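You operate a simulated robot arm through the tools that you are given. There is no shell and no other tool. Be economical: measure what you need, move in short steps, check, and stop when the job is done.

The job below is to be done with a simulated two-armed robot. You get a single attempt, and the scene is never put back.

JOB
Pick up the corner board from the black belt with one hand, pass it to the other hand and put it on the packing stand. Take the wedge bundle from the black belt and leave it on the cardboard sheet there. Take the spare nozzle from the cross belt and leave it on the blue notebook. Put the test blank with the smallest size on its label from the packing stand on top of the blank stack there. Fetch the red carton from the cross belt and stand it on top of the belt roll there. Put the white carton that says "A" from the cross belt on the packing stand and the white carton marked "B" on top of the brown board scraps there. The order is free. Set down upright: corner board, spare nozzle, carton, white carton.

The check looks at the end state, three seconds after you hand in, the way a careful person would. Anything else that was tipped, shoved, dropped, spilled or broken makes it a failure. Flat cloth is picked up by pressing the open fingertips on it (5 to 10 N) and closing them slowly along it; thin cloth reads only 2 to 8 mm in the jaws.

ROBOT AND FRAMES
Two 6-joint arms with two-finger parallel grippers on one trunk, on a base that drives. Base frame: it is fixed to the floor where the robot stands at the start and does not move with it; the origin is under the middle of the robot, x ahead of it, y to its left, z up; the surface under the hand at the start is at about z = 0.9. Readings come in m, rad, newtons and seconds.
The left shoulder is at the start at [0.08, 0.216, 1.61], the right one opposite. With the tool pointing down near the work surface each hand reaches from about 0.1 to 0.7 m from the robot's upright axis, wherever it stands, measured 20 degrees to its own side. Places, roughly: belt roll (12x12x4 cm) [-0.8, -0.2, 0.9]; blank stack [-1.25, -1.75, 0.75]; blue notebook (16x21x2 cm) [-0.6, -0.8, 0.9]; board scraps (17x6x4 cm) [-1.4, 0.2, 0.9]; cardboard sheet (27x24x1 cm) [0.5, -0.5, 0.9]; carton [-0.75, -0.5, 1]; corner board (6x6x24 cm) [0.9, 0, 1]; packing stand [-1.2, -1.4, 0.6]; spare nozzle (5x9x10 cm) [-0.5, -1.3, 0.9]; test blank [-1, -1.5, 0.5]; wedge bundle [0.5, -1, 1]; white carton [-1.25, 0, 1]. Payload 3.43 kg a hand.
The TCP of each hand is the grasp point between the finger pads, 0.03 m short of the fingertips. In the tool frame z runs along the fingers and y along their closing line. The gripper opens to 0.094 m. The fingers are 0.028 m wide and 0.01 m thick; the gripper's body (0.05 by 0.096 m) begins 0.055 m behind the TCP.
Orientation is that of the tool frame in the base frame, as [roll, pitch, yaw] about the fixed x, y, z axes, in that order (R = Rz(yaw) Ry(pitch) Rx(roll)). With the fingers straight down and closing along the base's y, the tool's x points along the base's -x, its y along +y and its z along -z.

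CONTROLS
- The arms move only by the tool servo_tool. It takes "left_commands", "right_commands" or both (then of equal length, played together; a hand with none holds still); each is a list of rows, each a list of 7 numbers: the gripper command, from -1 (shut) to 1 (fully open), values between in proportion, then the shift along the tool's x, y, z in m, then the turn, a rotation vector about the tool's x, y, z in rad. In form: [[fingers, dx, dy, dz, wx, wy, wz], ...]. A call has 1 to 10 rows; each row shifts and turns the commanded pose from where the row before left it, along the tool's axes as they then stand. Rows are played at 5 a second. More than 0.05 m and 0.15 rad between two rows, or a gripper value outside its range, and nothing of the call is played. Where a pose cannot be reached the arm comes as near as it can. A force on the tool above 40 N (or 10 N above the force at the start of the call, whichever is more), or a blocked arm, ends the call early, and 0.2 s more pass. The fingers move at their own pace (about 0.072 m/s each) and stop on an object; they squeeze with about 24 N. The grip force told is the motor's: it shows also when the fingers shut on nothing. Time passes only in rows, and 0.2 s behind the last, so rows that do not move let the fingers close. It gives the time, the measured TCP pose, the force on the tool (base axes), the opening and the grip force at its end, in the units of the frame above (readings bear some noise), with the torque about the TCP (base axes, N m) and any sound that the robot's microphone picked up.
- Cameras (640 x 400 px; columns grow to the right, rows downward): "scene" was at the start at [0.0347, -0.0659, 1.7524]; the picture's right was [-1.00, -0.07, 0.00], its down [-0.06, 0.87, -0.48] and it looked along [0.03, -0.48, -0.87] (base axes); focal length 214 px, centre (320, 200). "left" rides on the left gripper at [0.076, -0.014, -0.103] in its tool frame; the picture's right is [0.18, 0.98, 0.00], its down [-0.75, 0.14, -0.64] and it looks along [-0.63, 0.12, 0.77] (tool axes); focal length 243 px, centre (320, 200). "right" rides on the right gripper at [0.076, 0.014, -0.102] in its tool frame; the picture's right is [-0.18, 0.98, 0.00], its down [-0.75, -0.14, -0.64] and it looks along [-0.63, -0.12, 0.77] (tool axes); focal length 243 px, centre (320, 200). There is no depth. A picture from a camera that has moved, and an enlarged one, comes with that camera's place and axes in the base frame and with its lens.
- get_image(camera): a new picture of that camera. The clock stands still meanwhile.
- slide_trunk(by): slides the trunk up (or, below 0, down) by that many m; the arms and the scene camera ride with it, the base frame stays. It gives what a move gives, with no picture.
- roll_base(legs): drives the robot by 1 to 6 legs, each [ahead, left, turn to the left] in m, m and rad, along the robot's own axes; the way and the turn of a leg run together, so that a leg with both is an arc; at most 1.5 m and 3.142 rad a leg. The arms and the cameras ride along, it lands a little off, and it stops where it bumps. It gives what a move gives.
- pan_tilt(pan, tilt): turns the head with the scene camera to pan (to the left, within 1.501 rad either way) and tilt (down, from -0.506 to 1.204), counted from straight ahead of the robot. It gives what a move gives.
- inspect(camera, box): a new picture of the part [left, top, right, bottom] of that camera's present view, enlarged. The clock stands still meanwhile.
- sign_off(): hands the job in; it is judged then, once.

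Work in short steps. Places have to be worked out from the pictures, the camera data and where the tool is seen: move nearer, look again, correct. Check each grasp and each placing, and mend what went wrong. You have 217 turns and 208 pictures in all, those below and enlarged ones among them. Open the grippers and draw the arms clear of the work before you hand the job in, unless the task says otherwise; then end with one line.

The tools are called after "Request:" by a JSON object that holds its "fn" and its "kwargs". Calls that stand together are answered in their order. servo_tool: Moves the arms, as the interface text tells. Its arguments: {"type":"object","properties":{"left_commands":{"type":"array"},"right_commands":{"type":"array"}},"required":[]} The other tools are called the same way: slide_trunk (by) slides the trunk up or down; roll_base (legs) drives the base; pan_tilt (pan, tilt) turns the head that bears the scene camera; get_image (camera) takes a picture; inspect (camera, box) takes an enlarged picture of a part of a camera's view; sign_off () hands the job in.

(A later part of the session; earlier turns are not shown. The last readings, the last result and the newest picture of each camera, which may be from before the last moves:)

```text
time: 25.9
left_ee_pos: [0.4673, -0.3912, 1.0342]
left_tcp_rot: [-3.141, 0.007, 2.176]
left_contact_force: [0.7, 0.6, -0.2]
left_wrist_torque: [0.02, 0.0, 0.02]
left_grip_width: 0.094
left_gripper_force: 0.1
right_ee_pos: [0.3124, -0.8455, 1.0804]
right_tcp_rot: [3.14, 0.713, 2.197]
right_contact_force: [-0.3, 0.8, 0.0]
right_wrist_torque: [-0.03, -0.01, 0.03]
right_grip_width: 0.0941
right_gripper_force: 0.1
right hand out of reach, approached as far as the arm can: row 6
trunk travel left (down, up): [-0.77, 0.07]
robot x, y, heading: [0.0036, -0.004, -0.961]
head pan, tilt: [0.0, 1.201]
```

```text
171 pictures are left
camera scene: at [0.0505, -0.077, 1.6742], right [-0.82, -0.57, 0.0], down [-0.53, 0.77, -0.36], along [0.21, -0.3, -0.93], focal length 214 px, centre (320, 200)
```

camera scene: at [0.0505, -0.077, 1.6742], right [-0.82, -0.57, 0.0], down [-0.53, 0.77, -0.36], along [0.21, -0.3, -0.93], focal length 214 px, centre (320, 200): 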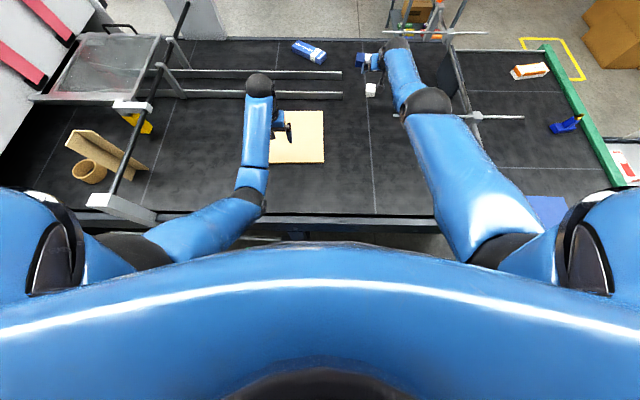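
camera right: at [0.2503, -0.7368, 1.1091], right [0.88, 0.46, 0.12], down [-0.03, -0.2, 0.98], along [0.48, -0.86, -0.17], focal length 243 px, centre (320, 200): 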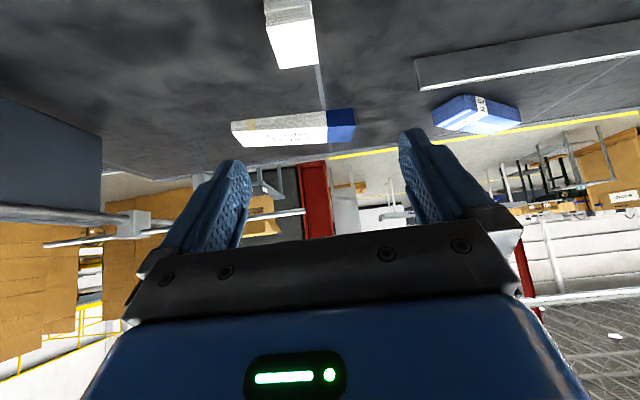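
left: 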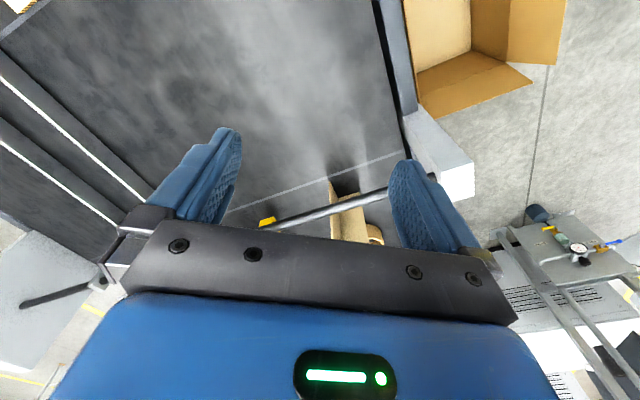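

The arm is nearly straight. From a base shifted left with lower shoulders and a near-horizontal hand the reach works and the rod is cleared. First I raise both hands into forward-pointing poses.

Request:
{"fn": "servo_tool", "kwargs": {"left_commands": [[1, 0, 0, -0.035, 0, -0.14, 0], [1, -0.005, 0, -0.034, 0, -0.14, 0], [1, -0.01, 0, -0.033, 0, -0.14, 0], [1, -0.014, 0, -0.032, 0, -0.14, 0], [1, -0.018, 0, -0.03, 0, -0.14, 0], [1, -0.022, 0, -0.027, 0, -0.14, 0], [1, -0.026, 0, -0.023, 0, -0.14, 0], [1, -0.029, 0, -0.02, 0, -0.14, 0], [1, -0.032, 0, -0.015, 0, -0.14, 0]], "right_commands": [[1, 0.001, 0.0, -0.042, 0, -0.1, 0], [1, -0.003, 0.0, -0.042, 0, -0.1, 0], [1, -0.008, 0, -0.042, 0, -0.1, 0], [1, -0.012, 0, -0.041, 0, -0.1, 0], [1, -0.016, 0, -0.04, 0, -0.1, 0], [1, -0.03, 0, -0.01, 0, 0, 0], [1, -0.03, 0, -0.01, 0, 0, 0], [1, -0.03, 0, -0.01, 0, 0, 0], [1, -0.03, 0, -0.01, 0, 0, 0]]}}

Request:
{"fn": "get_image", "kwargs": {"camera": "scene"}}

```text
time: 27.9
left_ee_pos: [0.4653, -0.3889, 1.3491]
left_tcp_rot: [-3.136, 1.27, 2.182]
left_contact_force: [-0.5, -0.7, -1.0]
left_wrist_torque: [0.01, -0.01, -0.04]
left_grip_width: 0.094
left_gripper_force: 0.0
right_ee_pos: [0.2307, -0.7326, 1.3658]
right_tcp_rot: [-3.141, 1.212, 2.198]
right_contact_force: [-0.1, -0.9, 1.2]
right_wrist_torque: [-0.04, -0.04, 0.05]
right_grip_width: 0.094
right_gripper_force: 0.1
trunk travel left (down, up): [-0.77, 0.07]
robot x, y, heading: [0.0028, -0.0058, -0.963]
head pan, tilt: [0.0, 1.201]
```

```text
170 pictures are left
camera scene: at [0.0502, -0.0765, 1.6742], right [-0.82, -0.57, 0.0], down [-0.53, 0.77, -0.36], along [0.21, -0.3, -0.93], focal length 214 px, centre (320, 200)
```

scene: 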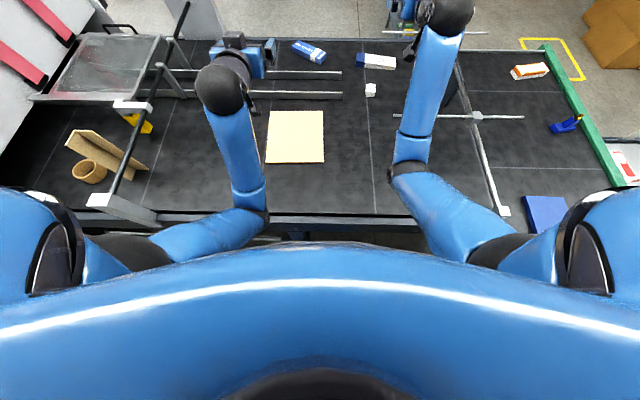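

This forward-pointing pose carries well. Turning the base left 0.55 brings the right shoulder closer to the wedge bundle; I also raise the left hand more.

Request:
{"fn": "servo_tool", "kwargs": {"left_commands": [[1, -0.035, 0, -0.01, 0, 0, 0], [1, -0.035, 0, -0.01, 0, 0, 0], [1, -0.035, 0, -0.01, 0, 0, 0]]}}

Request:
{"fn": "roll_base", "kwargs": {"legs": [[0, 0, 0.55]]}}

Request:
{"fn": "slide_trunk", "kwargs": {"by": -0.2}}

Request:
{"fn": "get_image", "kwargs": {"camera": "right"}}

Request:
{"fn": "get_image", "kwargs": {"camera": "scene"}}

```text
time: 28.7
left_ee_pos: [0.469, -0.3919, 1.4573]
left_tcp_rot: [-3.138, 1.266, 2.179]
left_contact_force: [-0.8, 0.9, 0.2]
left_wrist_torque: [-0.01, 0.0, -0.03]
left_grip_width: 0.0938
left_gripper_force: 0.1
right_ee_pos: [0.2312, -0.7341, 1.3639]
right_tcp_rot: [3.141, 1.211, 2.197]
right_contact_force: [0.0, 0.6, -0.2]
right_wrist_torque: [0.01, 0.02, -0.01]
right_grip_width: 0.094
right_gripper_force: 0.1
trunk travel left (down, up): [-0.77, 0.07]
robot x, y, heading: [0.002, -0.0043, -0.963]
head pan, tilt: [0.0, 1.201]
```

```text
time: 30.6
left_ee_pos: [0.6013, -0.0918, 1.4571]
left_tcp_rot: [-3.138, 1.268, 2.731]
left_contact_force: [-0.2, 0.1, 0.1]
left_wrist_torque: [0.03, 0.04, 0.01]
left_grip_width: 0.0941
left_gripper_force: 0.0
right_ee_pos: [0.5772, -0.5076, 1.3636]
right_tcp_rot: [3.139, 1.212, 2.747]
right_contact_force: [-0.2, -0.5, 0.8]
right_wrist_torque: [0.01, 0.02, 0.02]
right_grip_width: 0.0939
right_gripper_force: 0.1
trunk travel left (down, up): [-0.77, 0.07]
robot x, y, heading: [-0.001, -0.0073, -0.412]
head pan, tilt: [0.0, 1.201]
```

```text
time: 32.8
left_ee_pos: [0.6012, -0.0897, 1.2583]
left_tcp_rot: [-3.135, 1.268, 2.733]
left_contact_force: [-0.7, -0.4, 0.5]
left_wrist_torque: [-0.01, -0.01, 0.02]
left_grip_width: 0.0938
left_gripper_force: 0.0
right_ee_pos: [0.578, -0.5062, 1.1636]
right_tcp_rot: [-3.139, 1.211, 2.75]
right_contact_force: [0.5, 0.0, -0.3]
right_wrist_torque: [0.0, -0.01, 0.02]
right_grip_width: 0.0938
right_gripper_force: 0.0
trunk travel left (down, up): [-0.57, 0.27]
robot x, y, heading: [0.0015, -0.0064, -0.412]
head pan, tilt: [0.0, 1.201]
```

```text
169 pictures are left
camera right: at [0.4701, -0.4461, 1.1301], right [0.44, 0.88, 0.17], down [-0.36, 0.0, 0.93], along [0.82, -0.47, 0.32], focal length 243 px, centre (320, 200)
```

right: 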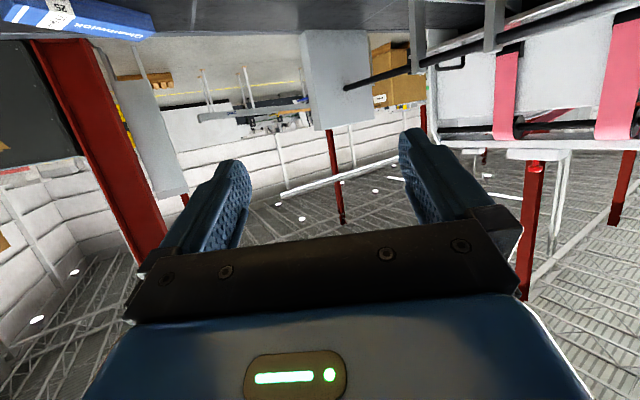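

```text
168 pictures are left
camera scene: at [0.08, -0.0411, 1.4743], right [-0.4, -0.92, 0.0], down [-0.85, 0.37, -0.36], along [0.33, -0.15, -0.93], focal length 214 px, centre (320, 200)
```

scene: 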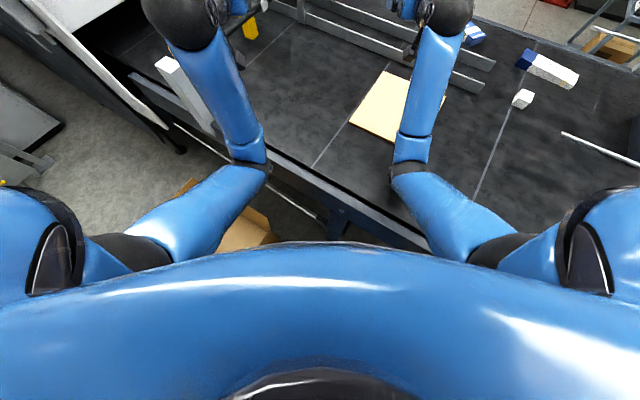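

To pass well clear of the thin rod tip I turn the base left another 0.41, then swing the right tool toward the wedge bundle.

Request:
{"fn": "roll_base", "kwargs": {"legs": [[0, 0, 0.41]]}}

Request:
{"fn": "servo_tool", "kwargs": {"right_commands": [[1, 0, -0.03, 0, 0.131, 0, 0.049], [1, 0, -0.03, 0, 0.131, 0, 0.049], [1, 0, -0.03, 0, 0.131, 0, 0.049], [1, 0, -0.03, 0, 0.131, 0, 0.049], [1, 0, -0.03, 0, 0.131, 0, 0.049], [1, 0, -0.03, 0, 0.131, 0, 0.049], [1, 0, -0.03, 0, 0.131, 0, 0.049], [1, 0, -0.03, 0, 0.131, 0, 0.049], [1, 0, -0.03, 0, 0, 0.13, 0], [1, 0, -0.03, 0, 0, 0.13, 0]]}}

Request:
{"fn": "get_image", "kwargs": {"camera": "right"}}

Request:
{"fn": "get_image", "kwargs": {"camera": "scene"}}

```text
time: 34.4
left_ee_pos: [0.5848, 0.155, 1.2569]
left_tcp_rot: [-3.136, 1.267, -3.14]
left_contact_force: [0.5, 0.4, -0.7]
left_wrist_torque: [-0.03, -0.02, -0.03]
left_grip_width: 0.0942
left_gripper_force: 0.0
right_ee_pos: [0.7306, -0.2344, 1.1646]
right_tcp_rot: [-3.141, 1.209, -3.124]
right_contact_force: [-0.2, -0.3, -0.2]
right_wrist_torque: [-0.02, 0.0, 0.0]
right_grip_width: 0.094
right_gripper_force: 0.1
trunk travel left (down, up): [-0.57, 0.27]
robot x, y, heading: [-0.0006, -0.0063, 0.006]
head pan, tilt: [0.0, 1.201]
```

```text
time: 36.6
left_ee_pos: [0.5846, 0.1562, 1.2586]
left_tcp_rot: [-3.139, 1.266, 3.141]
left_contact_force: [-0.6, -0.1, -0.2]
left_wrist_torque: [0.02, -0.02, 0.04]
left_grip_width: 0.0942
left_gripper_force: 0.0
right_ee_pos: [0.5723, -0.4642, 1.1647]
right_tcp_rot: [-3.14, 0.95, 2.042]
right_contact_force: [0.1, 0.0, -0.2]
right_wrist_torque: [-0.01, -0.02, 0.0]
right_grip_width: 0.094
right_gripper_force: 0.0
trunk travel left (down, up): [-0.57, 0.27]
robot x, y, heading: [0.0029, -0.0033, 0.001]
head pan, tilt: [0.0, 1.201]
```

```text
167 pictures are left
camera right: at [0.5272, -0.344, 1.1628], right [0.93, 0.35, 0.15], down [-0.16, 0.01, 0.99], along [0.34, -0.94, 0.07], focal length 243 px, centre (320, 200)
```

right: 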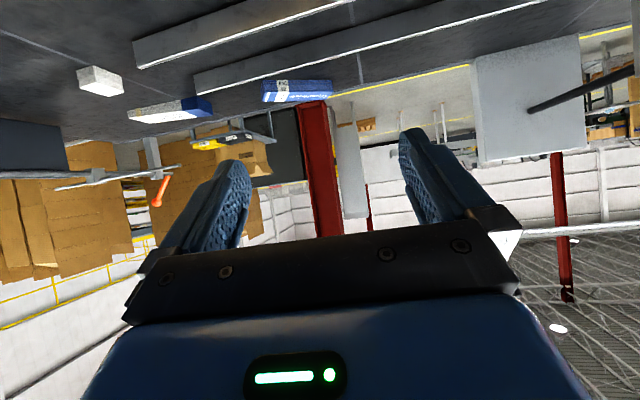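

```text
166 pictures are left
camera scene: at [0.0865, -0.008, 1.4742], right [0.0, -1.0, 0.0], down [-0.93, 0.0, -0.36], along [0.36, 0.0, -0.93], focal length 214 px, centre (320, 200)
```

scene: 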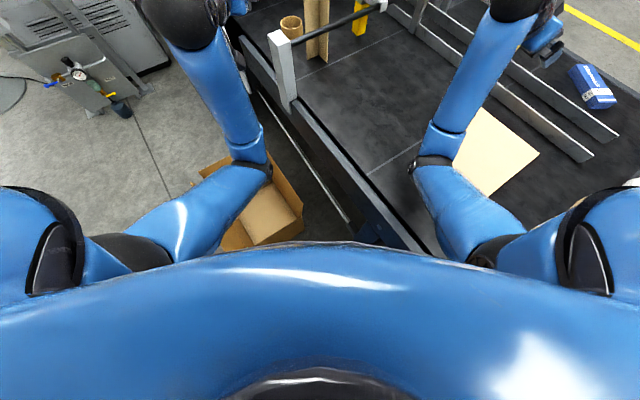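

I move the hand across toward a point above and short of the bundle.

Request:
{"fn": "servo_tool", "kwargs": {"right_commands": [[1, -0.001, -0.04, 0.02, 0, 0, 0], [1, -0.001, -0.04, 0.02, 0, 0, 0], [1, -0.001, -0.04, 0.02, 0, 0, 0], [1, -0.001, -0.04, 0.02, 0, 0, 0], [1, -0.001, -0.04, 0.02, 0, 0, 0], [1, -0.001, -0.04, 0.02, 0, 0, 0], [1, -0.001, -0.04, 0.02, 0, 0, 0], [1, -0.001, -0.04, 0.02, 0, 0, 0], [1, -0.001, -0.04, 0.02, 0, 0, 0], [1, -0.001, -0.04, 0.01, 0, 0, 0]]}}

Request:
{"fn": "get_image", "kwargs": {"camera": "right"}}

Request:
{"fn": "pan_tilt", "kwargs": {"pan": -1.0, "tilt": 0.7}}

Request:
{"fn": "get_image", "kwargs": {"camera": "scene"}}

```text
time: 38.8
left_ee_pos: [0.5837, 0.1615, 1.2553]
left_tcp_rot: [-3.116, 1.267, -3.121]
left_contact_force: [-1.0, 0.9, 0.7]
left_wrist_torque: [0.0, 0.06, -0.01]
left_grip_width: 0.094
left_gripper_force: 0.1
right_ee_pos: [0.2857, -0.783, 1.0668]
right_tcp_rot: [-3.135, 0.957, 2.046]
right_contact_force: [1.9, 1.2, -0.1]
right_wrist_torque: [-0.03, 0.12, -0.24]
right_grip_width: 0.0939
right_gripper_force: 0.0
trunk travel left (down, up): [-0.57, 0.27]
robot x, y, heading: [0.0, -0.0071, -0.0]
head pan, tilt: [0.0, 1.201]
```

```text
165 pictures are left
camera right: at [0.2409, -0.6628, 1.0647], right [0.93, 0.35, 0.15], down [-0.16, 0.02, 0.99], along [0.34, -0.94, 0.07], focal length 243 px, centre (320, 200)
```

right: 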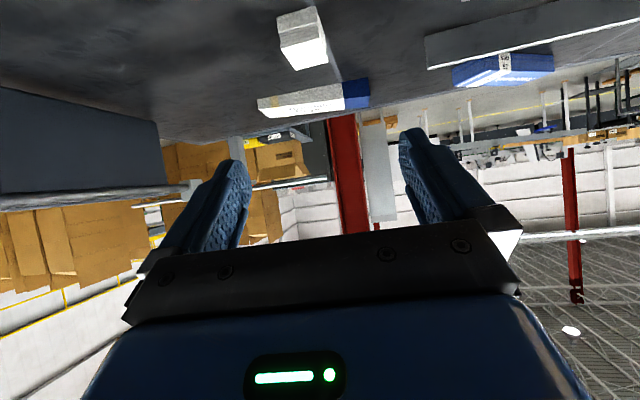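

```text
time: 40.1
left_ee_pos: [0.5828, 0.1592, 1.258]
left_tcp_rot: [-3.127, 1.269, -3.13]
left_contact_force: [-0.4, 1.0, 0.6]
left_wrist_torque: [0.01, 0.0, -0.02]
left_grip_width: 0.094
left_gripper_force: 0.1
right_ee_pos: [0.2853, -0.7846, 1.0676]
right_tcp_rot: [-3.138, 0.954, 2.039]
right_contact_force: [0.5, -0.4, -0.5]
right_wrist_torque: [-0.01, 0.0, 0.03]
right_grip_width: 0.094
right_gripper_force: 0.1
trunk travel left (down, up): [-0.57, 0.27]
robot x, y, heading: [0.0014, -0.0055, 0.002]
head pan, tilt: [-1.0, 0.7]
```

```text
164 pictures are left
camera scene: at [0.0748, -0.0745, 1.5104], right [-0.84, -0.54, 0.0], down [-0.35, 0.54, -0.77], along [0.41, -0.65, -0.64], focal length 214 px, centre (320, 200)
```

scene: 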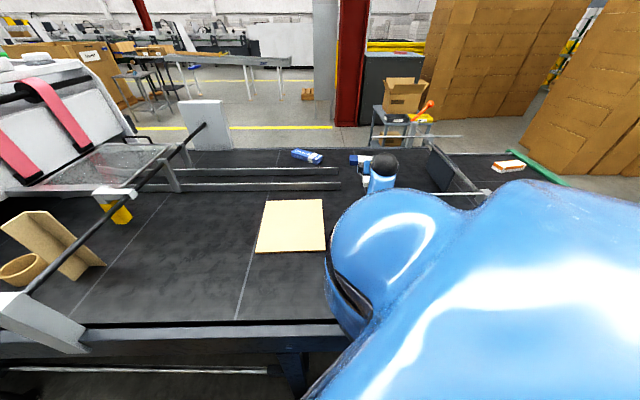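

I zoom in on the block for its alignment to the fingers.

Request:
{"fn": "inspect", "kwargs": {"camera": "right", "box": [220, 0, 400, 120]}}

```text
3.33 times, centred on (310, 60) of right
camera zoom: at [0.2407, -0.6647, 1.0646], right [0.93, 0.35, 0.15], down [-0.16, 0.02, 0.99], along [0.34, -0.94, 0.07], focal length 809 px, centre (353, 667)
```

zoom: 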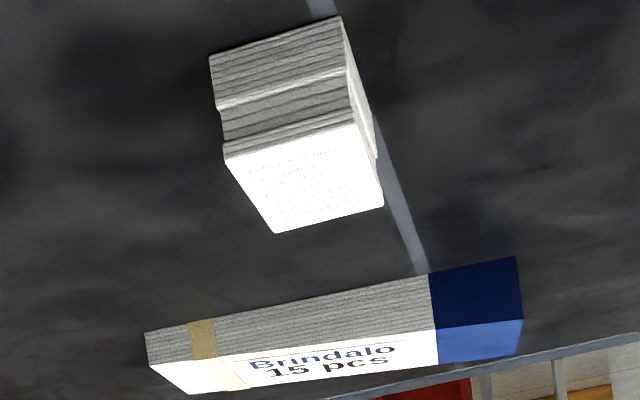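

The block might be a paper pad; before grasping I compare the other packs closely.

Request:
{"fn": "inspect", "kwargs": {"camera": "right", "box": [430, 30, 570, 110]}}

Request:
{"fn": "inspect", "kwargs": {"camera": "right", "box": [250, 0, 350, 80]}}

Request:
{"fn": "inspect", "kwargs": {"camera": "scene", "box": [280, 140, 400, 215]}}

```text
4.57 times, centred on (500, 70) of right
camera zoom: at [0.2407, -0.6647, 1.0646], right [0.93, 0.35, 0.15], down [-0.16, 0.02, 0.99], along [0.34, -0.94, 0.07], focal length 1109 px, centre (-503, 794)
```

zoom: 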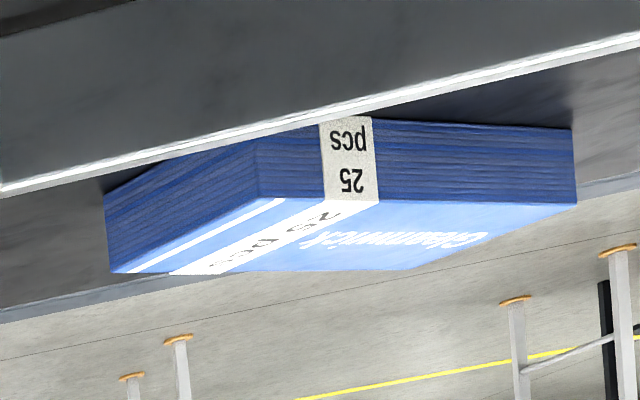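

```text
5.00 times, centred on (300, 40) of right
camera zoom: at [0.2407, -0.6647, 1.0646], right [0.93, 0.35, 0.15], down [-0.16, 0.02, 0.99], along [0.34, -0.94, 0.07], focal length 1213 px, centre (420, 1000)
```

zoom: 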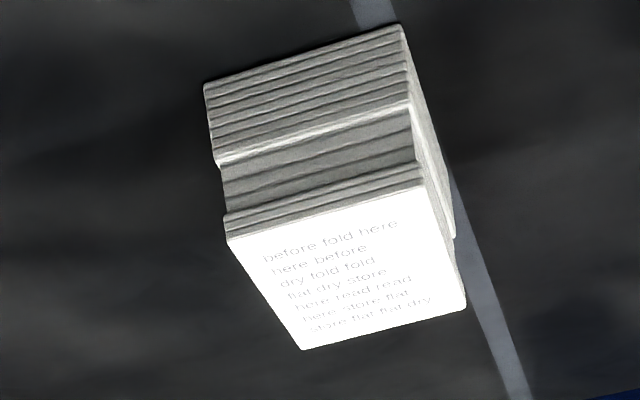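

```text
5.33 times, centred on (340, 178) of scene
camera zoom: at [0.0748, -0.0745, 1.5104], right [-0.84, -0.54, 0.0], down [-0.35, 0.54, -0.77], along [0.41, -0.65, -0.64], focal length 1144 px, centre (213, 320)
```

zoom: 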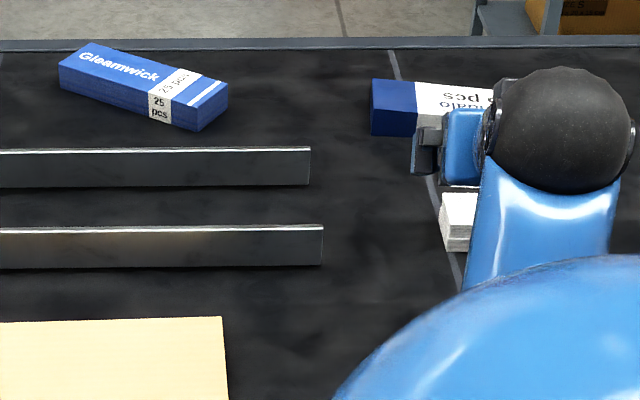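

The small block is a leaflet stack, while "Brindalo" tapers in thickness: it is the wedge bundle, best taken from the belt's far side later. I retract the right arm and do the corner board first from here.

Request:
{"fn": "servo_tool", "kwargs": {"right_commands": [[1, -0.01, 0.01, -0.04, 0, 0, 0], [1, -0.01, 0.01, -0.04, 0, 0, 0], [1, -0.01, 0.01, -0.04, 0, 0, 0], [1, -0.01, 0.01, -0.04, 0, -0.1, 0], [1, -0.015, 0.01, -0.035, 0, -0.1, 0], [1, -0.02, 0.03, -0.02, 0, -0.1, 0], [1, -0.02, 0.03, -0.02, 0, 0, 0], [1, -0.02, 0.03, -0.02, 0, 0, 0]]}}

Request:
{"fn": "slide_trunk", "kwargs": {"by": 0.2}}

Request:
{"fn": "roll_base", "kwargs": {"legs": [[0, 0, -0.8]]}}

Request:
{"fn": "pan_tilt", "kwargs": {"pan": 0.7, "tilt": 0.9}}

Request:
{"fn": "get_image", "kwargs": {"camera": "scene"}}

```text
time: 41.9
left_ee_pos: [0.5863, 0.1573, 1.2564]
left_tcp_rot: [-3.133, 1.264, -3.139]
left_contact_force: [0.6, 0.2, 0.1]
left_wrist_torque: [0.01, 0.01, -0.02]
left_grip_width: 0.0938
left_gripper_force: 0.1
right_ee_pos: [0.3596, -0.6025, 1.2678]
right_tcp_rot: [-3.132, 1.258, 2.049]
right_contact_force: [0.3, 0.9, 0.0]
right_wrist_torque: [-0.01, -0.02, 0.05]
right_grip_width: 0.094
right_gripper_force: 0.1
right hand out of reach, approached as far as the arm can: row 5, 7, 8
trunk travel left (down, up): [-0.57, 0.27]
robot x, y, heading: [-0.0031, -0.0051, 0.001]
head pan, tilt: [-1.0, 0.7]
```

```text
time: 44.0
left_ee_pos: [0.5846, 0.1556, 1.4582]
left_tcp_rot: [-3.137, 1.266, -3.14]
left_contact_force: [0.5, 0.7, 0.2]
left_wrist_torque: [0.01, 0.01, 0.01]
left_grip_width: 0.094
left_gripper_force: 0.1
right_ee_pos: [0.3594, -0.604, 1.467]
right_tcp_rot: [-3.134, 1.254, 2.047]
right_contact_force: [-0.3, -0.1, -0.9]
right_wrist_torque: [0.03, 0.01, 0.0]
right_grip_width: 0.094
right_gripper_force: 0.0
trunk travel left (down, up): [-0.77, 0.07]
robot x, y, heading: [0.0023, -0.0079, -0.002]
head pan, tilt: [-1.0, 0.7]
```

```text
time: 46.5
left_ee_pos: [0.524, -0.3131, 1.4575]
left_tcp_rot: [-3.134, 1.268, 2.34]
left_contact_force: [-0.9, -0.1, 0.1]
left_wrist_torque: [0.0, 0.0, -0.03]
left_grip_width: 0.0941
left_gripper_force: 0.0
right_ee_pos: [-0.1794, -0.6769, 1.4692]
right_tcp_rot: [-3.132, 1.258, 1.243]
right_contact_force: [0.5, -0.3, 0.2]
right_wrist_torque: [-0.02, 0.0, 0.02]
right_grip_width: 0.0942
right_gripper_force: 0.1
trunk travel left (down, up): [-0.77, 0.07]
robot x, y, heading: [0.0008, -0.0058, -0.805]
head pan, tilt: [-1.0, 0.7]
```

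```text
time: 48.3
left_ee_pos: [0.5231, -0.3129, 1.457]
left_tcp_rot: [-3.135, 1.268, 2.34]
left_contact_force: [0.3, 0.0, -0.4]
left_wrist_torque: [0.01, 0.02, 0.04]
left_grip_width: 0.0941
left_gripper_force: 0.0
right_ee_pos: [-0.1805, -0.6774, 1.468]
right_tcp_rot: [-3.134, 1.256, 1.24]
right_contact_force: [0.6, 0.5, -0.3]
right_wrist_torque: [0.01, -0.02, 0.02]
right_grip_width: 0.094
right_gripper_force: 0.0
trunk travel left (down, up): [-0.77, 0.07]
robot x, y, heading: [-0.0012, -0.0092, -0.804]
head pan, tilt: [0.7, 0.901]
```

```text
159 pictures are left
camera scene: at [0.097, -0.0367, 1.694], right [-0.11, -0.99, 0.0], down [-0.78, 0.08, -0.62], along [0.62, -0.07, -0.78], focal length 214 px, centre (320, 200)
```

scene: 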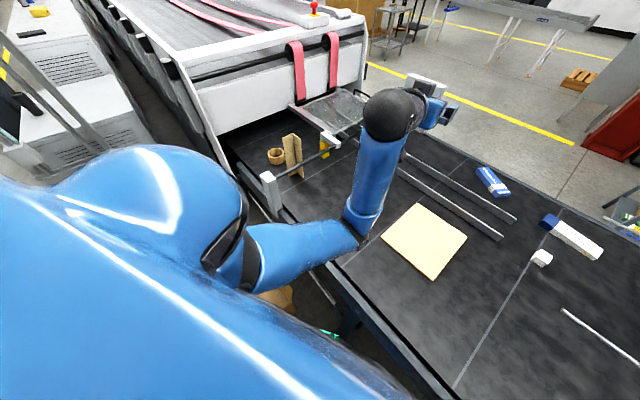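

Request:
{"fn": "inspect", "kwargs": {"camera": "scene", "box": [250, 110, 370, 200]}}

```text
4.44 times, centred on (310, 155) of scene
camera zoom: at [0.097, -0.0367, 1.694], right [-0.11, -0.99, 0.0], down [-0.78, 0.08, -0.62], along [0.62, -0.07, -0.78], focal length 953 px, centre (364, 400)
```

zoom: 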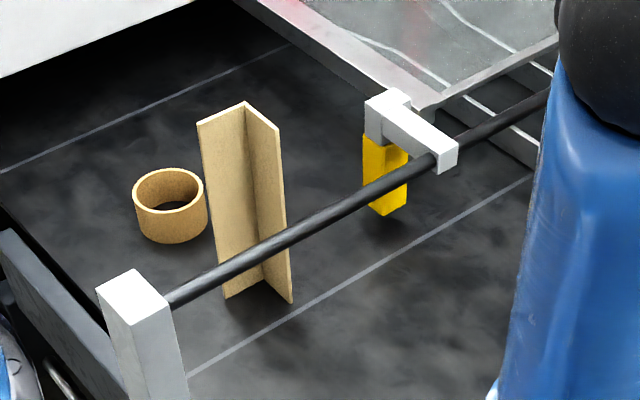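

The board's L opens toward me; I judge corner (.927,-.011), ends (.898,.036) and (.880,-.040), top z 1.14; the rod at z≈1.05 lies just before it. I'll grip the right leg from above with the left hand. First lower the trunk and swing the hand upright.

Request:
{"fn": "slide_trunk", "kwargs": {"by": -0.08}}

Request:
{"fn": "servo_tool", "kwargs": {"left_commands": [[1, 0.01, 0, 0.003, 0, 0.13, 0], [1, 0.01, 0, 0.004, 0, 0.13, 0], [1, 0.01, 0, 0.005, 0, 0.13, 0], [1, 0.008, 0, 0.006, 0, 0.13, 0], [1, 0.007, 0, 0.007, 0, 0.13, 0], [1, 0.006, 0, 0.008, 0, 0.13, 0], [1, 0, 0.03, 0, -0.068, 0, -0.128], [1, 0, 0.03, 0, -0.068, 0, -0.128], [1, 0, 0.03, 0, -0.068, 0, -0.128], [1, 0, 0.03, 0, -0.068, 0, -0.128]]}}

```text
time: 49.4
left_ee_pos: [0.5232, -0.313, 1.3783]
left_tcp_rot: [-3.137, 1.267, 2.338]
left_contact_force: [0.1, 0.3, -0.2]
left_wrist_torque: [0.01, -0.04, 0.0]
left_grip_width: 0.0939
left_gripper_force: 0.0
right_ee_pos: [-0.1819, -0.6784, 1.3885]
right_tcp_rot: [-3.135, 1.255, 1.24]
right_contact_force: [0.0, -0.6, 0.0]
right_wrist_torque: [0.01, 0.0, -0.03]
right_grip_width: 0.0941
right_gripper_force: 0.1
trunk travel left (down, up): [-0.69, 0.15]
robot x, y, heading: [0.0013, -0.0092, -0.804]
head pan, tilt: [0.7, 0.901]
```

```text
time: 51.6
left_ee_pos: [0.6818, -0.3291, 1.2069]
left_tcp_rot: [-3.141, 0.488, 2.912]
left_contact_force: [0.0, 0.1, 0.3]
left_wrist_torque: [-0.01, 0.01, 0.01]
left_grip_width: 0.0938
left_gripper_force: 0.0
left hand out of reach, approached as far as the arm can: row 2, 3, 4, 5, 6, 8, 9, 10
right_ee_pos: [-0.18, -0.6774, 1.3883]
right_tcp_rot: [-3.133, 1.256, 1.242]
right_contact_force: [0.1, 0.1, 0.1]
right_wrist_torque: [0.0, 0.01, -0.03]
right_grip_width: 0.0941
right_gripper_force: 0.0
trunk travel left (down, up): [-0.69, 0.15]
robot x, y, heading: [0.0017, -0.0066, -0.8]
head pan, tilt: [0.7, 0.901]
```

I move most of the way toward the board at z≈1.2, then finish the yaw turn.

Request:
{"fn": "servo_tool", "kwargs": {"left_commands": [[1, -0.016, 0.043, 0.009, 0, 0, 0], [1, -0.016, 0.043, 0.009, 0, 0, 0], [1, -0.016, 0.043, 0.009, 0, 0, 0], [1, -0.016, 0.043, 0.009, 0, 0, 0], [1, 0, 0, 0, -0.066, 0, -0.123], [1, 0, 0, 0, -0.066, 0, -0.123], [1, 0, 0, 0, -0.066, 0, -0.123], [1, 0, 0, 0, -0.066, 0, -0.123], [1, 0, 0, 0, -0.066, 0, -0.123], [1, 0, 0, 0, -0.038, 0, -0.071]]}}

Request:
{"fn": "get_image", "kwargs": {"camera": "left"}}

Request:
{"fn": "get_image", "kwargs": {"camera": "scene"}}

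```text
time: 53.8
left_ee_pos: [0.7961, -0.1813, 1.2016]
left_tcp_rot: [3.138, 0.489, -2.592]
left_contact_force: [0.2, 0.0, -0.3]
left_wrist_torque: [-0.01, -0.05, 0.05]
left_grip_width: 0.0942
left_gripper_force: 0.1
left hand out of reach, approached as far as the arm can: row 10
right_ee_pos: [-0.1801, -0.6792, 1.3877]
right_tcp_rot: [-3.135, 1.255, 1.241]
right_contact_force: [0.0, 0.5, -0.8]
right_wrist_torque: [-0.01, -0.02, 0.01]
right_grip_width: 0.0938
right_gripper_force: 0.0
trunk travel left (down, up): [-0.69, 0.15]
robot x, y, heading: [0.0016, -0.0054, -0.802]
head pan, tilt: [0.7, 0.901]
```

```text
157 pictures are left
camera left: at [0.7045, -0.2543, 1.2556], right [-0.65, 0.75, -0.08], down [0.24, 0.31, 0.92], along [0.72, 0.58, -0.38], focal length 243 px, centre (320, 200)
```

left: 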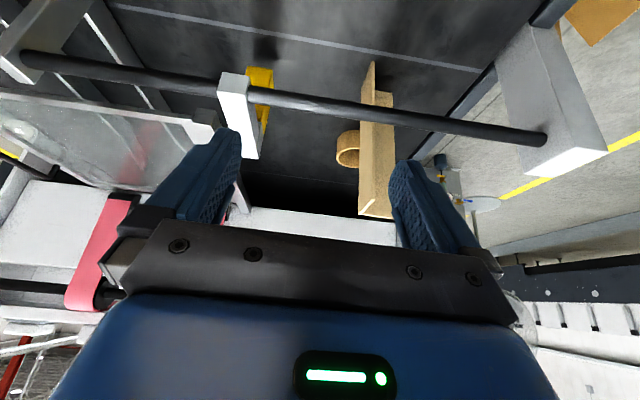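

```text
156 pictures are left
camera scene: at [0.0974, -0.0367, 1.614], right [-0.11, -0.99, 0.0], down [-0.78, 0.08, -0.62], along [0.62, -0.07, -0.78], focal length 214 px, centre (320, 200)
```

scene: 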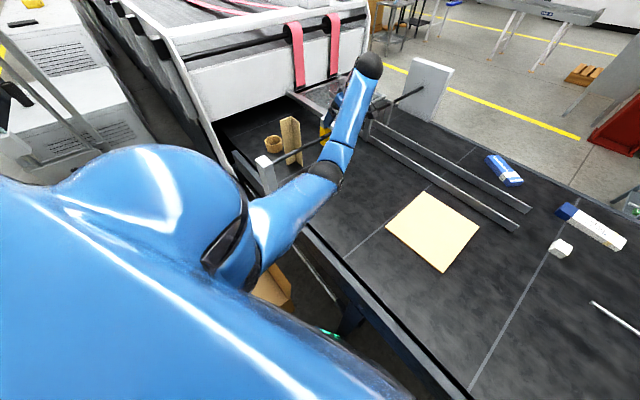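

I zoom on the board top through the left camera to refine its place.

Request:
{"fn": "inspect", "kwargs": {"camera": "left", "box": [320, 50, 440, 230]}}

```text
2.22 times, centred on (380, 140) of left
camera zoom: at [0.7045, -0.2543, 1.2556], right [-0.65, 0.75, -0.08], down [0.24, 0.31, 0.92], along [0.72, 0.58, -0.38], focal length 539 px, centre (187, 333)
```

zoom: 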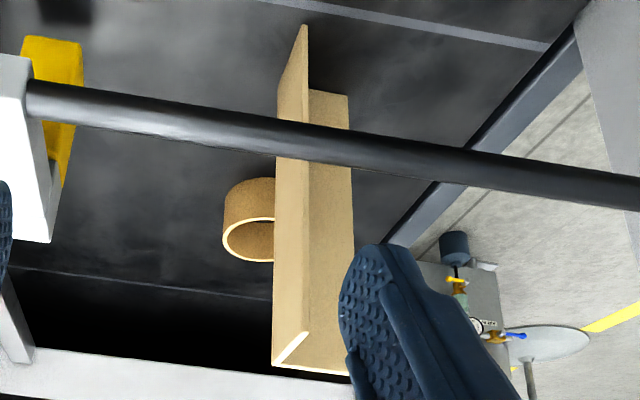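

Estimates agree. I move above the right leg and check.

Request:
{"fn": "servo_tool", "kwargs": {"left_commands": [[1, -0.0296, 0.016, 0.0157, 0, 0, 0], [1, -0.0296, 0.016, 0.0157, 0, 0, 0], [1, -0.0296, 0.016, 0.0157, 0, 0, 0], [1, -0.0296, 0.016, 0.0157, 0, 0, 0], [1, -0.0296, 0.016, 0.0157, 0, 0, 0]]}}

Request:
{"fn": "get_image", "kwargs": {"camera": "left"}}

Request:
{"fn": "inspect", "kwargs": {"camera": "scene", "box": [240, 60, 440, 200]}}

```text
time: 55.0
left_ee_pos: [0.8989, -0.023, 1.2028]
left_tcp_rot: [3.138, 0.488, -2.593]
left_contact_force: [-0.6, -0.8, -0.9]
left_wrist_torque: [0.01, 0.04, -0.01]
left_grip_width: 0.094
left_gripper_force: 0.1
right_ee_pos: [-0.1793, -0.676, 1.388]
right_tcp_rot: [-3.135, 1.259, 1.242]
right_contact_force: [-0.8, 0.8, 0.5]
right_wrist_torque: [0.01, -0.02, -0.01]
right_grip_width: 0.0941
right_gripper_force: 0.0
trunk travel left (down, up): [-0.69, 0.15]
robot x, y, heading: [0.002, -0.0038, -0.802]
head pan, tilt: [0.7, 0.901]
```

```text
154 pictures are left
camera left: at [0.807, -0.0962, 1.2564], right [-0.65, 0.75, -0.08], down [0.24, 0.31, 0.92], along [0.72, 0.58, -0.38], focal length 243 px, centre (320, 200)
```

left: 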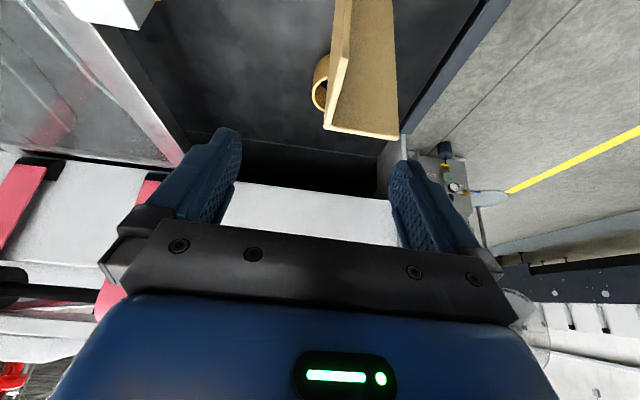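

```text
2.86 times, centred on (340, 130) of scene
camera zoom: at [0.0982, -0.0346, 1.614], right [-0.11, -0.99, 0.0], down [-0.78, 0.08, -0.62], along [0.62, -0.07, -0.78], focal length 613 px, centre (263, 400)
```

zoom: 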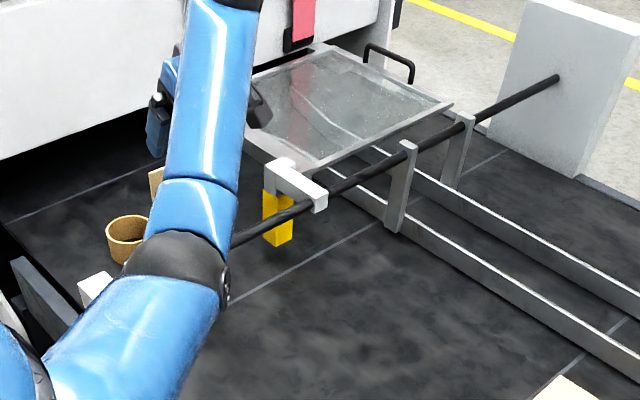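

Fingers straddle the right leg as wanted. I descend 9.5 cm and check, then close.

Request:
{"fn": "servo_tool", "kwargs": {"left_commands": [[1, 0.011, 0, 0.021, 0, 0, 0], [1, 0.011, 0, 0.021, 0, 0, 0], [1, 0.011, 0, 0.021, 0, 0, 0], [1, 0.011, 0, 0.021, 0, 0, 0]]}}

Request:
{"fn": "get_image", "kwargs": {"camera": "left"}}

```text
time: 56.0
left_ee_pos: [0.8973, -0.0242, 1.1075]
left_tcp_rot: [3.136, 0.489, -2.592]
left_contact_force: [0.2, 0.7, 0.8]
left_wrist_torque: [-0.01, 0.0, 0.01]
left_grip_width: 0.0942
left_gripper_force: 0.0
right_ee_pos: [-0.1791, -0.6787, 1.3876]
right_tcp_rot: [-3.134, 1.253, 1.241]
right_contact_force: [-0.7, 0.3, 0.0]
right_wrist_torque: [-0.03, 0.0, 0.01]
right_grip_width: 0.0942
right_gripper_force: 0.0
trunk travel left (down, up): [-0.69, 0.15]
robot x, y, heading: [0.0016, -0.0054, -0.806]
head pan, tilt: [0.7, 0.901]
```

```text
152 pictures are left
camera left: at [0.8059, -0.0975, 1.1614], right [-0.65, 0.75, -0.08], down [0.24, 0.31, 0.92], along [0.72, 0.58, -0.38], focal length 243 px, centre (320, 200)
```

left: 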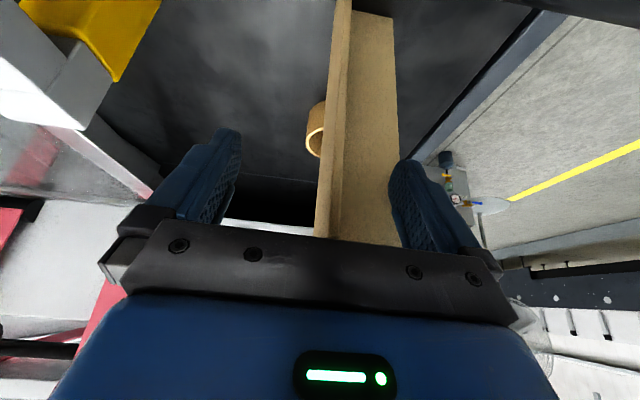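

To keep the inner fingertip clear of the other leg I back off 8 mm, then close.

Request:
{"fn": "servo_tool", "kwargs": {"left_commands": [[1, 0.007, 0, -0.004, 0, 0, 0], [0.3, 0, 0, 0, 0, 0, 0], [-0.3, 0, 0, 0, 0, 0, 0], [-1, 0, 0, 0, 0, 0, 0], [-1, 0, 0, 0, 0, 0, 0], [-1, 0, 0, 0, 0, 0, 0]]}}

Request:
{"fn": "get_image", "kwargs": {"camera": "left"}}

```text
time: 57.4
left_ee_pos: [0.8906, -0.0276, 1.1065]
left_tcp_rot: [3.136, 0.488, -2.593]
left_contact_force: [0.4, 0.5, -0.5]
left_wrist_torque: [-0.03, 0.01, 0.03]
left_grip_width: 0.0091
left_gripper_force: 24.4
right_ee_pos: [-0.1818, -0.6774, 1.3873]
right_tcp_rot: [-3.133, 1.255, 1.241]
right_contact_force: [0.0, -0.4, -1.0]
right_wrist_torque: [-0.02, 0.02, 0.0]
right_grip_width: 0.0938
right_gripper_force: 0.1
trunk travel left (down, up): [-0.69, 0.15]
robot x, y, heading: [0.0024, -0.0091, -0.807]
head pan, tilt: [0.7, 0.901]
```

```text
151 pictures are left
camera left: at [0.7991, -0.1016, 1.1619], right [-0.65, 0.75, -0.08], down [0.24, 0.31, 0.92], along [0.72, 0.58, -0.38], focal length 243 px, centre (320, 200)
```

left: 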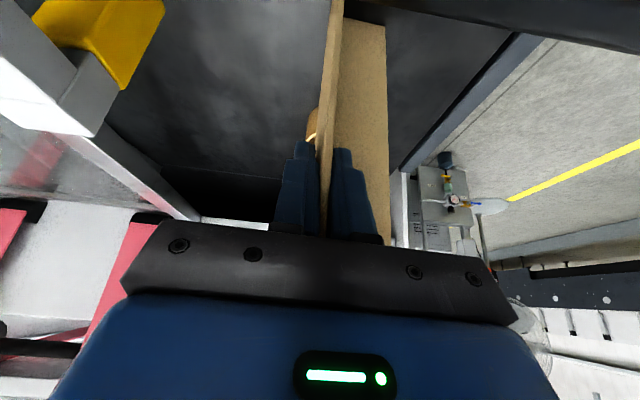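

Firm grip at 9 mm. I lift straight up with the trunk, clear of the rod.

Request:
{"fn": "slide_trunk", "kwargs": {"by": 0.15}}

Request:
{"fn": "servo_tool", "kwargs": {"left_commands": [[-1, -0.0094, 0, -0.0177, 0, 0, 0], [-1, -0.0094, 0, -0.0177, 0, 0, 0], [-1, -0.0094, 0, -0.0177, 0, 0, 0]]}}

Request:
{"fn": "get_image", "kwargs": {"camera": "scene"}}

```text
time: 59.2
left_ee_pos: [0.8905, -0.0285, 1.2576]
left_tcp_rot: [3.136, 0.485, -2.595]
left_contact_force: [0.9, 0.3, -1.1]
left_wrist_torque: [-0.03, 0.01, 0.0]
left_grip_width: 0.0088
left_gripper_force: 24.6
right_ee_pos: [-0.1807, -0.6783, 1.5374]
right_tcp_rot: [-3.133, 1.253, 1.24]
right_contact_force: [1.2, 0.1, 0.0]
right_wrist_torque: [0.0, 0.04, -0.01]
right_grip_width: 0.0941
right_gripper_force: 0.0
trunk travel left (down, up): [-0.84, 0.0]
robot x, y, heading: [0.0002, -0.0047, -0.801]
head pan, tilt: [0.7, 0.901]
```

```text
time: 60.0
left_ee_pos: [0.8906, -0.0277, 1.3172]
left_tcp_rot: [3.135, 0.487, -2.594]
left_contact_force: [0.1, 0.7, -0.8]
left_wrist_torque: [-0.01, -0.03, 0.01]
left_grip_width: 0.0089
left_gripper_force: 23.7
right_ee_pos: [-0.1801, -0.6777, 1.5381]
right_tcp_rot: [-3.134, 1.254, 1.24]
right_contact_force: [0.0, -0.3, -0.4]
right_wrist_torque: [-0.01, -0.02, -0.01]
right_grip_width: 0.094
right_gripper_force: 0.1
trunk travel left (down, up): [-0.84, 0.0]
robot x, y, heading: [0.0034, -0.0075, -0.802]
head pan, tilt: [0.7, 0.901]
```

```text
150 pictures are left
camera scene: at [0.0973, -0.0367, 1.764], right [-0.11, -0.99, 0.0], down [-0.78, 0.08, -0.62], along [0.62, -0.07, -0.78], focal length 214 px, centre (320, 200)
```

scene: 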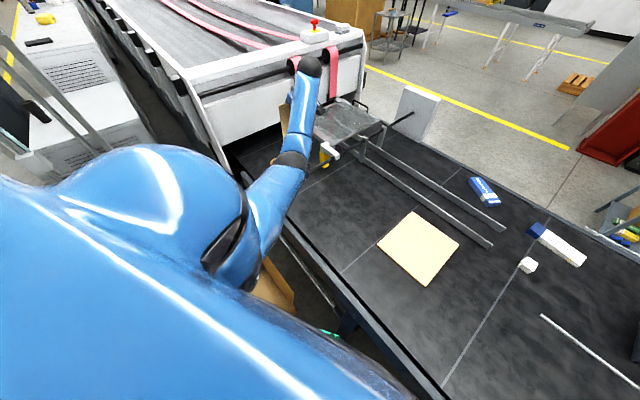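

Board bottom is at about 1.11. I bring it back over the rod toward my centre while turning the yaw to face forward, in two parts.

Request:
{"fn": "servo_tool", "kwargs": {"left_commands": [[-1, 0.0388, -0.0099, -0.0206, 0.054, 0, 0.1016], [-1, 0.0375, -0.0148, -0.0199, 0.054, 0, 0.1016], [-1, 0.0358, -0.0196, -0.019, 0.054, 0, 0.1016], [-1, 0.0335, -0.0241, -0.0178, 0.054, 0, 0.1016]]}}

Request:
{"fn": "get_image", "kwargs": {"camera": "scene"}}

```text
time: 61.0
left_ee_pos: [0.7613, -0.1542, 1.3183]
left_tcp_rot: [3.139, 0.487, -3.054]
left_contact_force: [-1.0, -0.2, 0.0]
left_wrist_torque: [-0.01, 0.01, 0.01]
left_grip_width: 0.0088
left_gripper_force: 24.2
right_ee_pos: [-0.1816, -0.6787, 1.5376]
right_tcp_rot: [-3.135, 1.255, 1.24]
right_contact_force: [0.1, 0.0, -0.1]
right_wrist_torque: [0.0, -0.03, 0.0]
right_grip_width: 0.0939
right_gripper_force: 0.1
trunk travel left (down, up): [-0.84, 0.0]
robot x, y, heading: [-0.0003, -0.0067, -0.808]
head pan, tilt: [0.7, 0.901]
```

```text
149 pictures are left
camera scene: at [0.0964, -0.0374, 1.7641], right [-0.1, -0.99, 0.0], down [-0.78, 0.08, -0.62], along [0.62, -0.06, -0.78], focal length 214 px, centre (320, 200)
```

scene: 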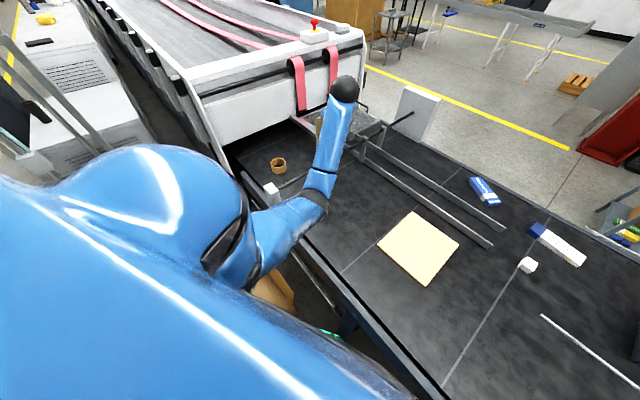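

Good, the ring stayed put. I continue the sweep to my centre.

Request:
{"fn": "servo_tool", "kwargs": {"left_commands": [[-1, 0.0309, -0.0283, -0.0164, 0.054, 0, 0.1016], [-1, 0.0278, -0.0321, -0.0148, 0.054, 0, 0.1016], [-1, 0.0244, -0.0356, -0.0129, 0.054, 0, 0.1016], [-1, 0.0206, -0.0385, -0.0109, 0.054, 0, 0.1016], [-1, 0.0166, -0.0409, -0.0088, 0.054, 0, 0.1016], [-1, 0.0123, -0.0428, -0.0065, 0.054, 0, 0.1016]]}}

Request:
{"fn": "pan_tilt", "kwargs": {"pan": 0.0, "tilt": 0.8}}

Request:
{"fn": "get_image", "kwargs": {"camera": "scene"}}

```text
time: 62.4
left_ee_pos: [0.5826, -0.3532, 1.2991]
left_tcp_rot: [3.138, 0.486, 2.54]
left_contact_force: [-0.6, -0.2, -1.2]
left_wrist_torque: [0.03, -0.01, 0.0]
left_grip_width: 0.0089
left_gripper_force: 23.7
left hand out of reach, approached as far as the arm can: row 1, 2, 3, 4
right_ee_pos: [-0.1832, -0.6798, 1.5371]
right_tcp_rot: [-3.135, 1.254, 1.24]
right_contact_force: [0.5, 0.5, 0.1]
right_wrist_torque: [-0.01, -0.02, 0.0]
right_grip_width: 0.094
right_gripper_force: 0.1
trunk travel left (down, up): [-0.84, 0.0]
robot x, y, heading: [-0.0008, -0.0061, -0.802]
head pan, tilt: [0.7, 0.901]
```

```text
time: 63.5
left_ee_pos: [0.5859, -0.3509, 1.2975]
left_tcp_rot: [3.139, 0.485, 2.54]
left_contact_force: [0.1, 0.2, -0.6]
left_wrist_torque: [-0.02, 0.02, -0.02]
left_grip_width: 0.0088
left_gripper_force: 23.9
right_ee_pos: [-0.1796, -0.6777, 1.5371]
right_tcp_rot: [-3.132, 1.257, 1.243]
right_contact_force: [0.4, 0.2, -0.6]
right_wrist_torque: [-0.01, 0.0, 0.0]
right_grip_width: 0.0943
right_gripper_force: 0.0
trunk travel left (down, up): [-0.84, 0.0]
robot x, y, heading: [0.0021, -0.0027, -0.802]
head pan, tilt: [0.0, 0.799]
```

```text
148 pictures are left
camera scene: at [0.0787, -0.0865, 1.7719], right [-0.72, -0.69, 0.0], down [-0.5, 0.52, -0.7], along [0.48, -0.5, -0.72], focal length 214 px, centre (320, 200)
```

scene: 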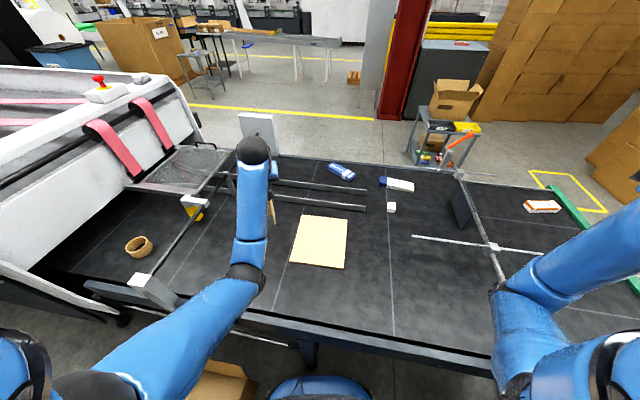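

Board held upright facing forward. I move the left hand a bit to the right of its place and swing the right hand round to point forward, lower down.

Request:
{"fn": "servo_tool", "kwargs": {"left_commands": [[-1, 0.0053, -0.0294, -0.0028, 0, 0, 0], [-1, 0.0053, -0.0294, -0.0028, 0, 0, 0], [-1, 0.0053, -0.0294, -0.0028, 0, 0, 0], [-1, 0.0053, -0.0294, -0.0028, 0, 0, 0], [-1, 0, 0, 0, 0, 0, 0], [-1, 0, 0, 0, 0, 0, 0], [-1, 0, 0, 0, 0, 0, 0], [-1, 0, 0, 0, 0, 0, 0], [-1, 0, 0, 0, 0, 0, 0], [-1, 0, 0, 0, 0, 0, 0]], "right_commands": [[1, 0.0287, 0.0159, -0.0235, -0.1236, 0, -0.0403], [1, 0.028, 0.0198, -0.0213, -0.1236, 0, -0.0403], [1, 0.0271, 0.0234, -0.0186, -0.1236, 0, -0.0403], [1, 0.0261, 0.0265, -0.0155, -0.1236, 0, -0.0403], [1, 0.025, 0.0293, -0.012, -0.1236, 0, -0.0403], [1, 0.0237, 0.0315, -0.0083, -0.1236, 0, -0.0403], [1, 0.0224, 0.0332, -0.0043, -0.1236, 0, -0.0403], [1, 0.021, 0.0344, 0, -0.1236, 0, -0.0403], [1, 0.0197, 0.0349, 0.004, -0.1236, 0, -0.0403], [1, 0.018, 0.0349, 0.0085, -0.1236, 0, -0.0403]]}}

Request:
{"fn": "get_image", "kwargs": {"camera": "scene"}}

Request:
{"fn": "get_image", "kwargs": {"camera": "right"}}

```text
time: 65.7
left_ee_pos: [0.4985, -0.4344, 1.2991]
left_tcp_rot: [-3.141, 0.484, 2.541]
left_contact_force: [-0.4, -0.8, -1.5]
left_wrist_torque: [0.01, 0.01, -0.01]
left_grip_width: 0.0086
left_gripper_force: 23.9
right_ee_pos: [0.0607, -0.5751, 1.3454]
right_tcp_rot: [-3.134, 1.253, 2.544]
right_contact_force: [-0.1, 0.6, 0.3]
right_wrist_torque: [0.0, -0.01, 0.0]
right_grip_width: 0.094
right_gripper_force: 0.0
right hand out of reach, approached as far as the arm can: row 1, 2, 3, 4, 5, 6, 7, 8
trunk travel left (down, up): [-0.84, 0.0]
robot x, y, heading: [-0.0012, -0.0078, -0.808]
head pan, tilt: [0.0, 0.799]
```

```text
147 pictures are left
camera scene: at [0.0788, -0.0858, 1.772], right [-0.72, -0.69, 0.0], down [-0.5, 0.52, -0.7], along [0.48, -0.5, -0.72], focal length 214 px, centre (320, 200)
```

scene: 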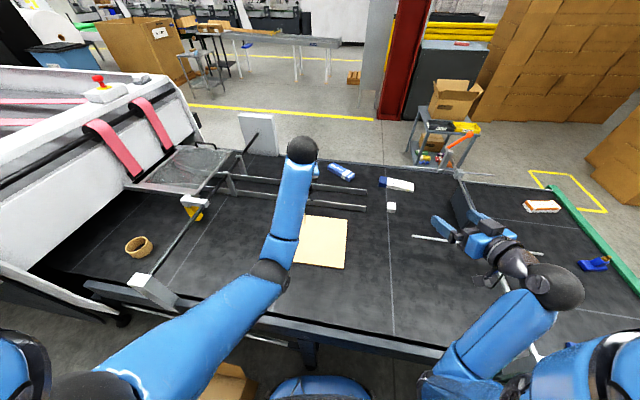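

```text
146 pictures are left
camera right: at [-0.0313, -0.4942, 1.3052], right [0.61, 0.78, 0.17], down [-0.39, 0.1, 0.92], along [0.69, -0.62, 0.36], focal length 243 px, centre (320, 200)
```

right: 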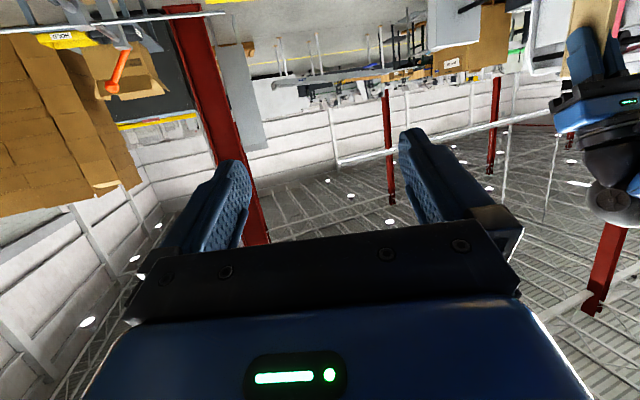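

Both tools point the same way. I bring the right hand to 13 cm behind the board's lower half.

Request:
{"fn": "servo_tool", "kwargs": {"right_commands": [[1, 0.0126, 0.0363, 0.0194, 0, 0, 0], [1, 0.0126, 0.0363, 0.0194, 0, 0, 0], [1, 0.0126, 0.0363, 0.0194, 0, 0, 0], [1, 0.0126, 0.0363, 0.0194, 0, 0, 0], [1, 0.0126, 0.0363, 0.0194, 0, 0, 0], [1, 0.0126, 0.0363, 0.0194, 0, 0, 0], [1, 0.0126, 0.0363, 0.0194, 0, 0, 0], [1, 0.0126, 0.0363, 0.0194, 0, 0, 0], [1, 0.0126, 0.0363, 0.0194, 0, 0, 0], [1, 0.0126, 0.0363, 0.0194, 0, 0, 0]]}}

Request:
{"fn": "get_image", "kwargs": {"camera": "right"}}

```text
time: 67.8
left_ee_pos: [0.5007, -0.4353, 1.2975]
left_tcp_rot: [3.141, 0.484, 2.541]
left_contact_force: [-0.1, 0.0, -1.0]
left_wrist_torque: [0.01, 0.05, 0.0]
left_grip_width: 0.0087
left_gripper_force: 23.9
right_ee_pos: [0.3892, -0.3703, 1.1576]
right_tcp_rot: [-3.134, 1.252, 2.542]
right_contact_force: [0.2, 0.8, 0.2]
right_wrist_torque: [0.02, -0.02, -0.01]
right_grip_width: 0.0939
right_gripper_force: 0.0
right hand out of reach, approached as far as the arm can: row 1, 2
trunk travel left (down, up): [-0.84, 0.0]
robot x, y, heading: [0.0023, -0.008, -0.806]
head pan, tilt: [0.0, 0.799]
```

```text
145 pictures are left
camera right: at [0.2974, -0.2908, 1.1175], right [0.61, 0.77, 0.17], down [-0.39, 0.1, 0.92], along [0.69, -0.62, 0.36], focal length 243 px, centre (320, 200)
```

right: 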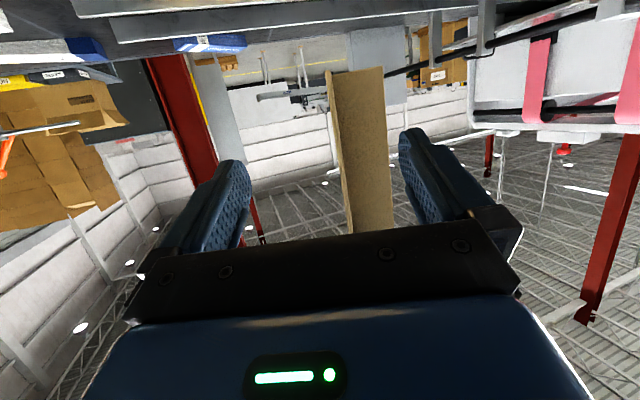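

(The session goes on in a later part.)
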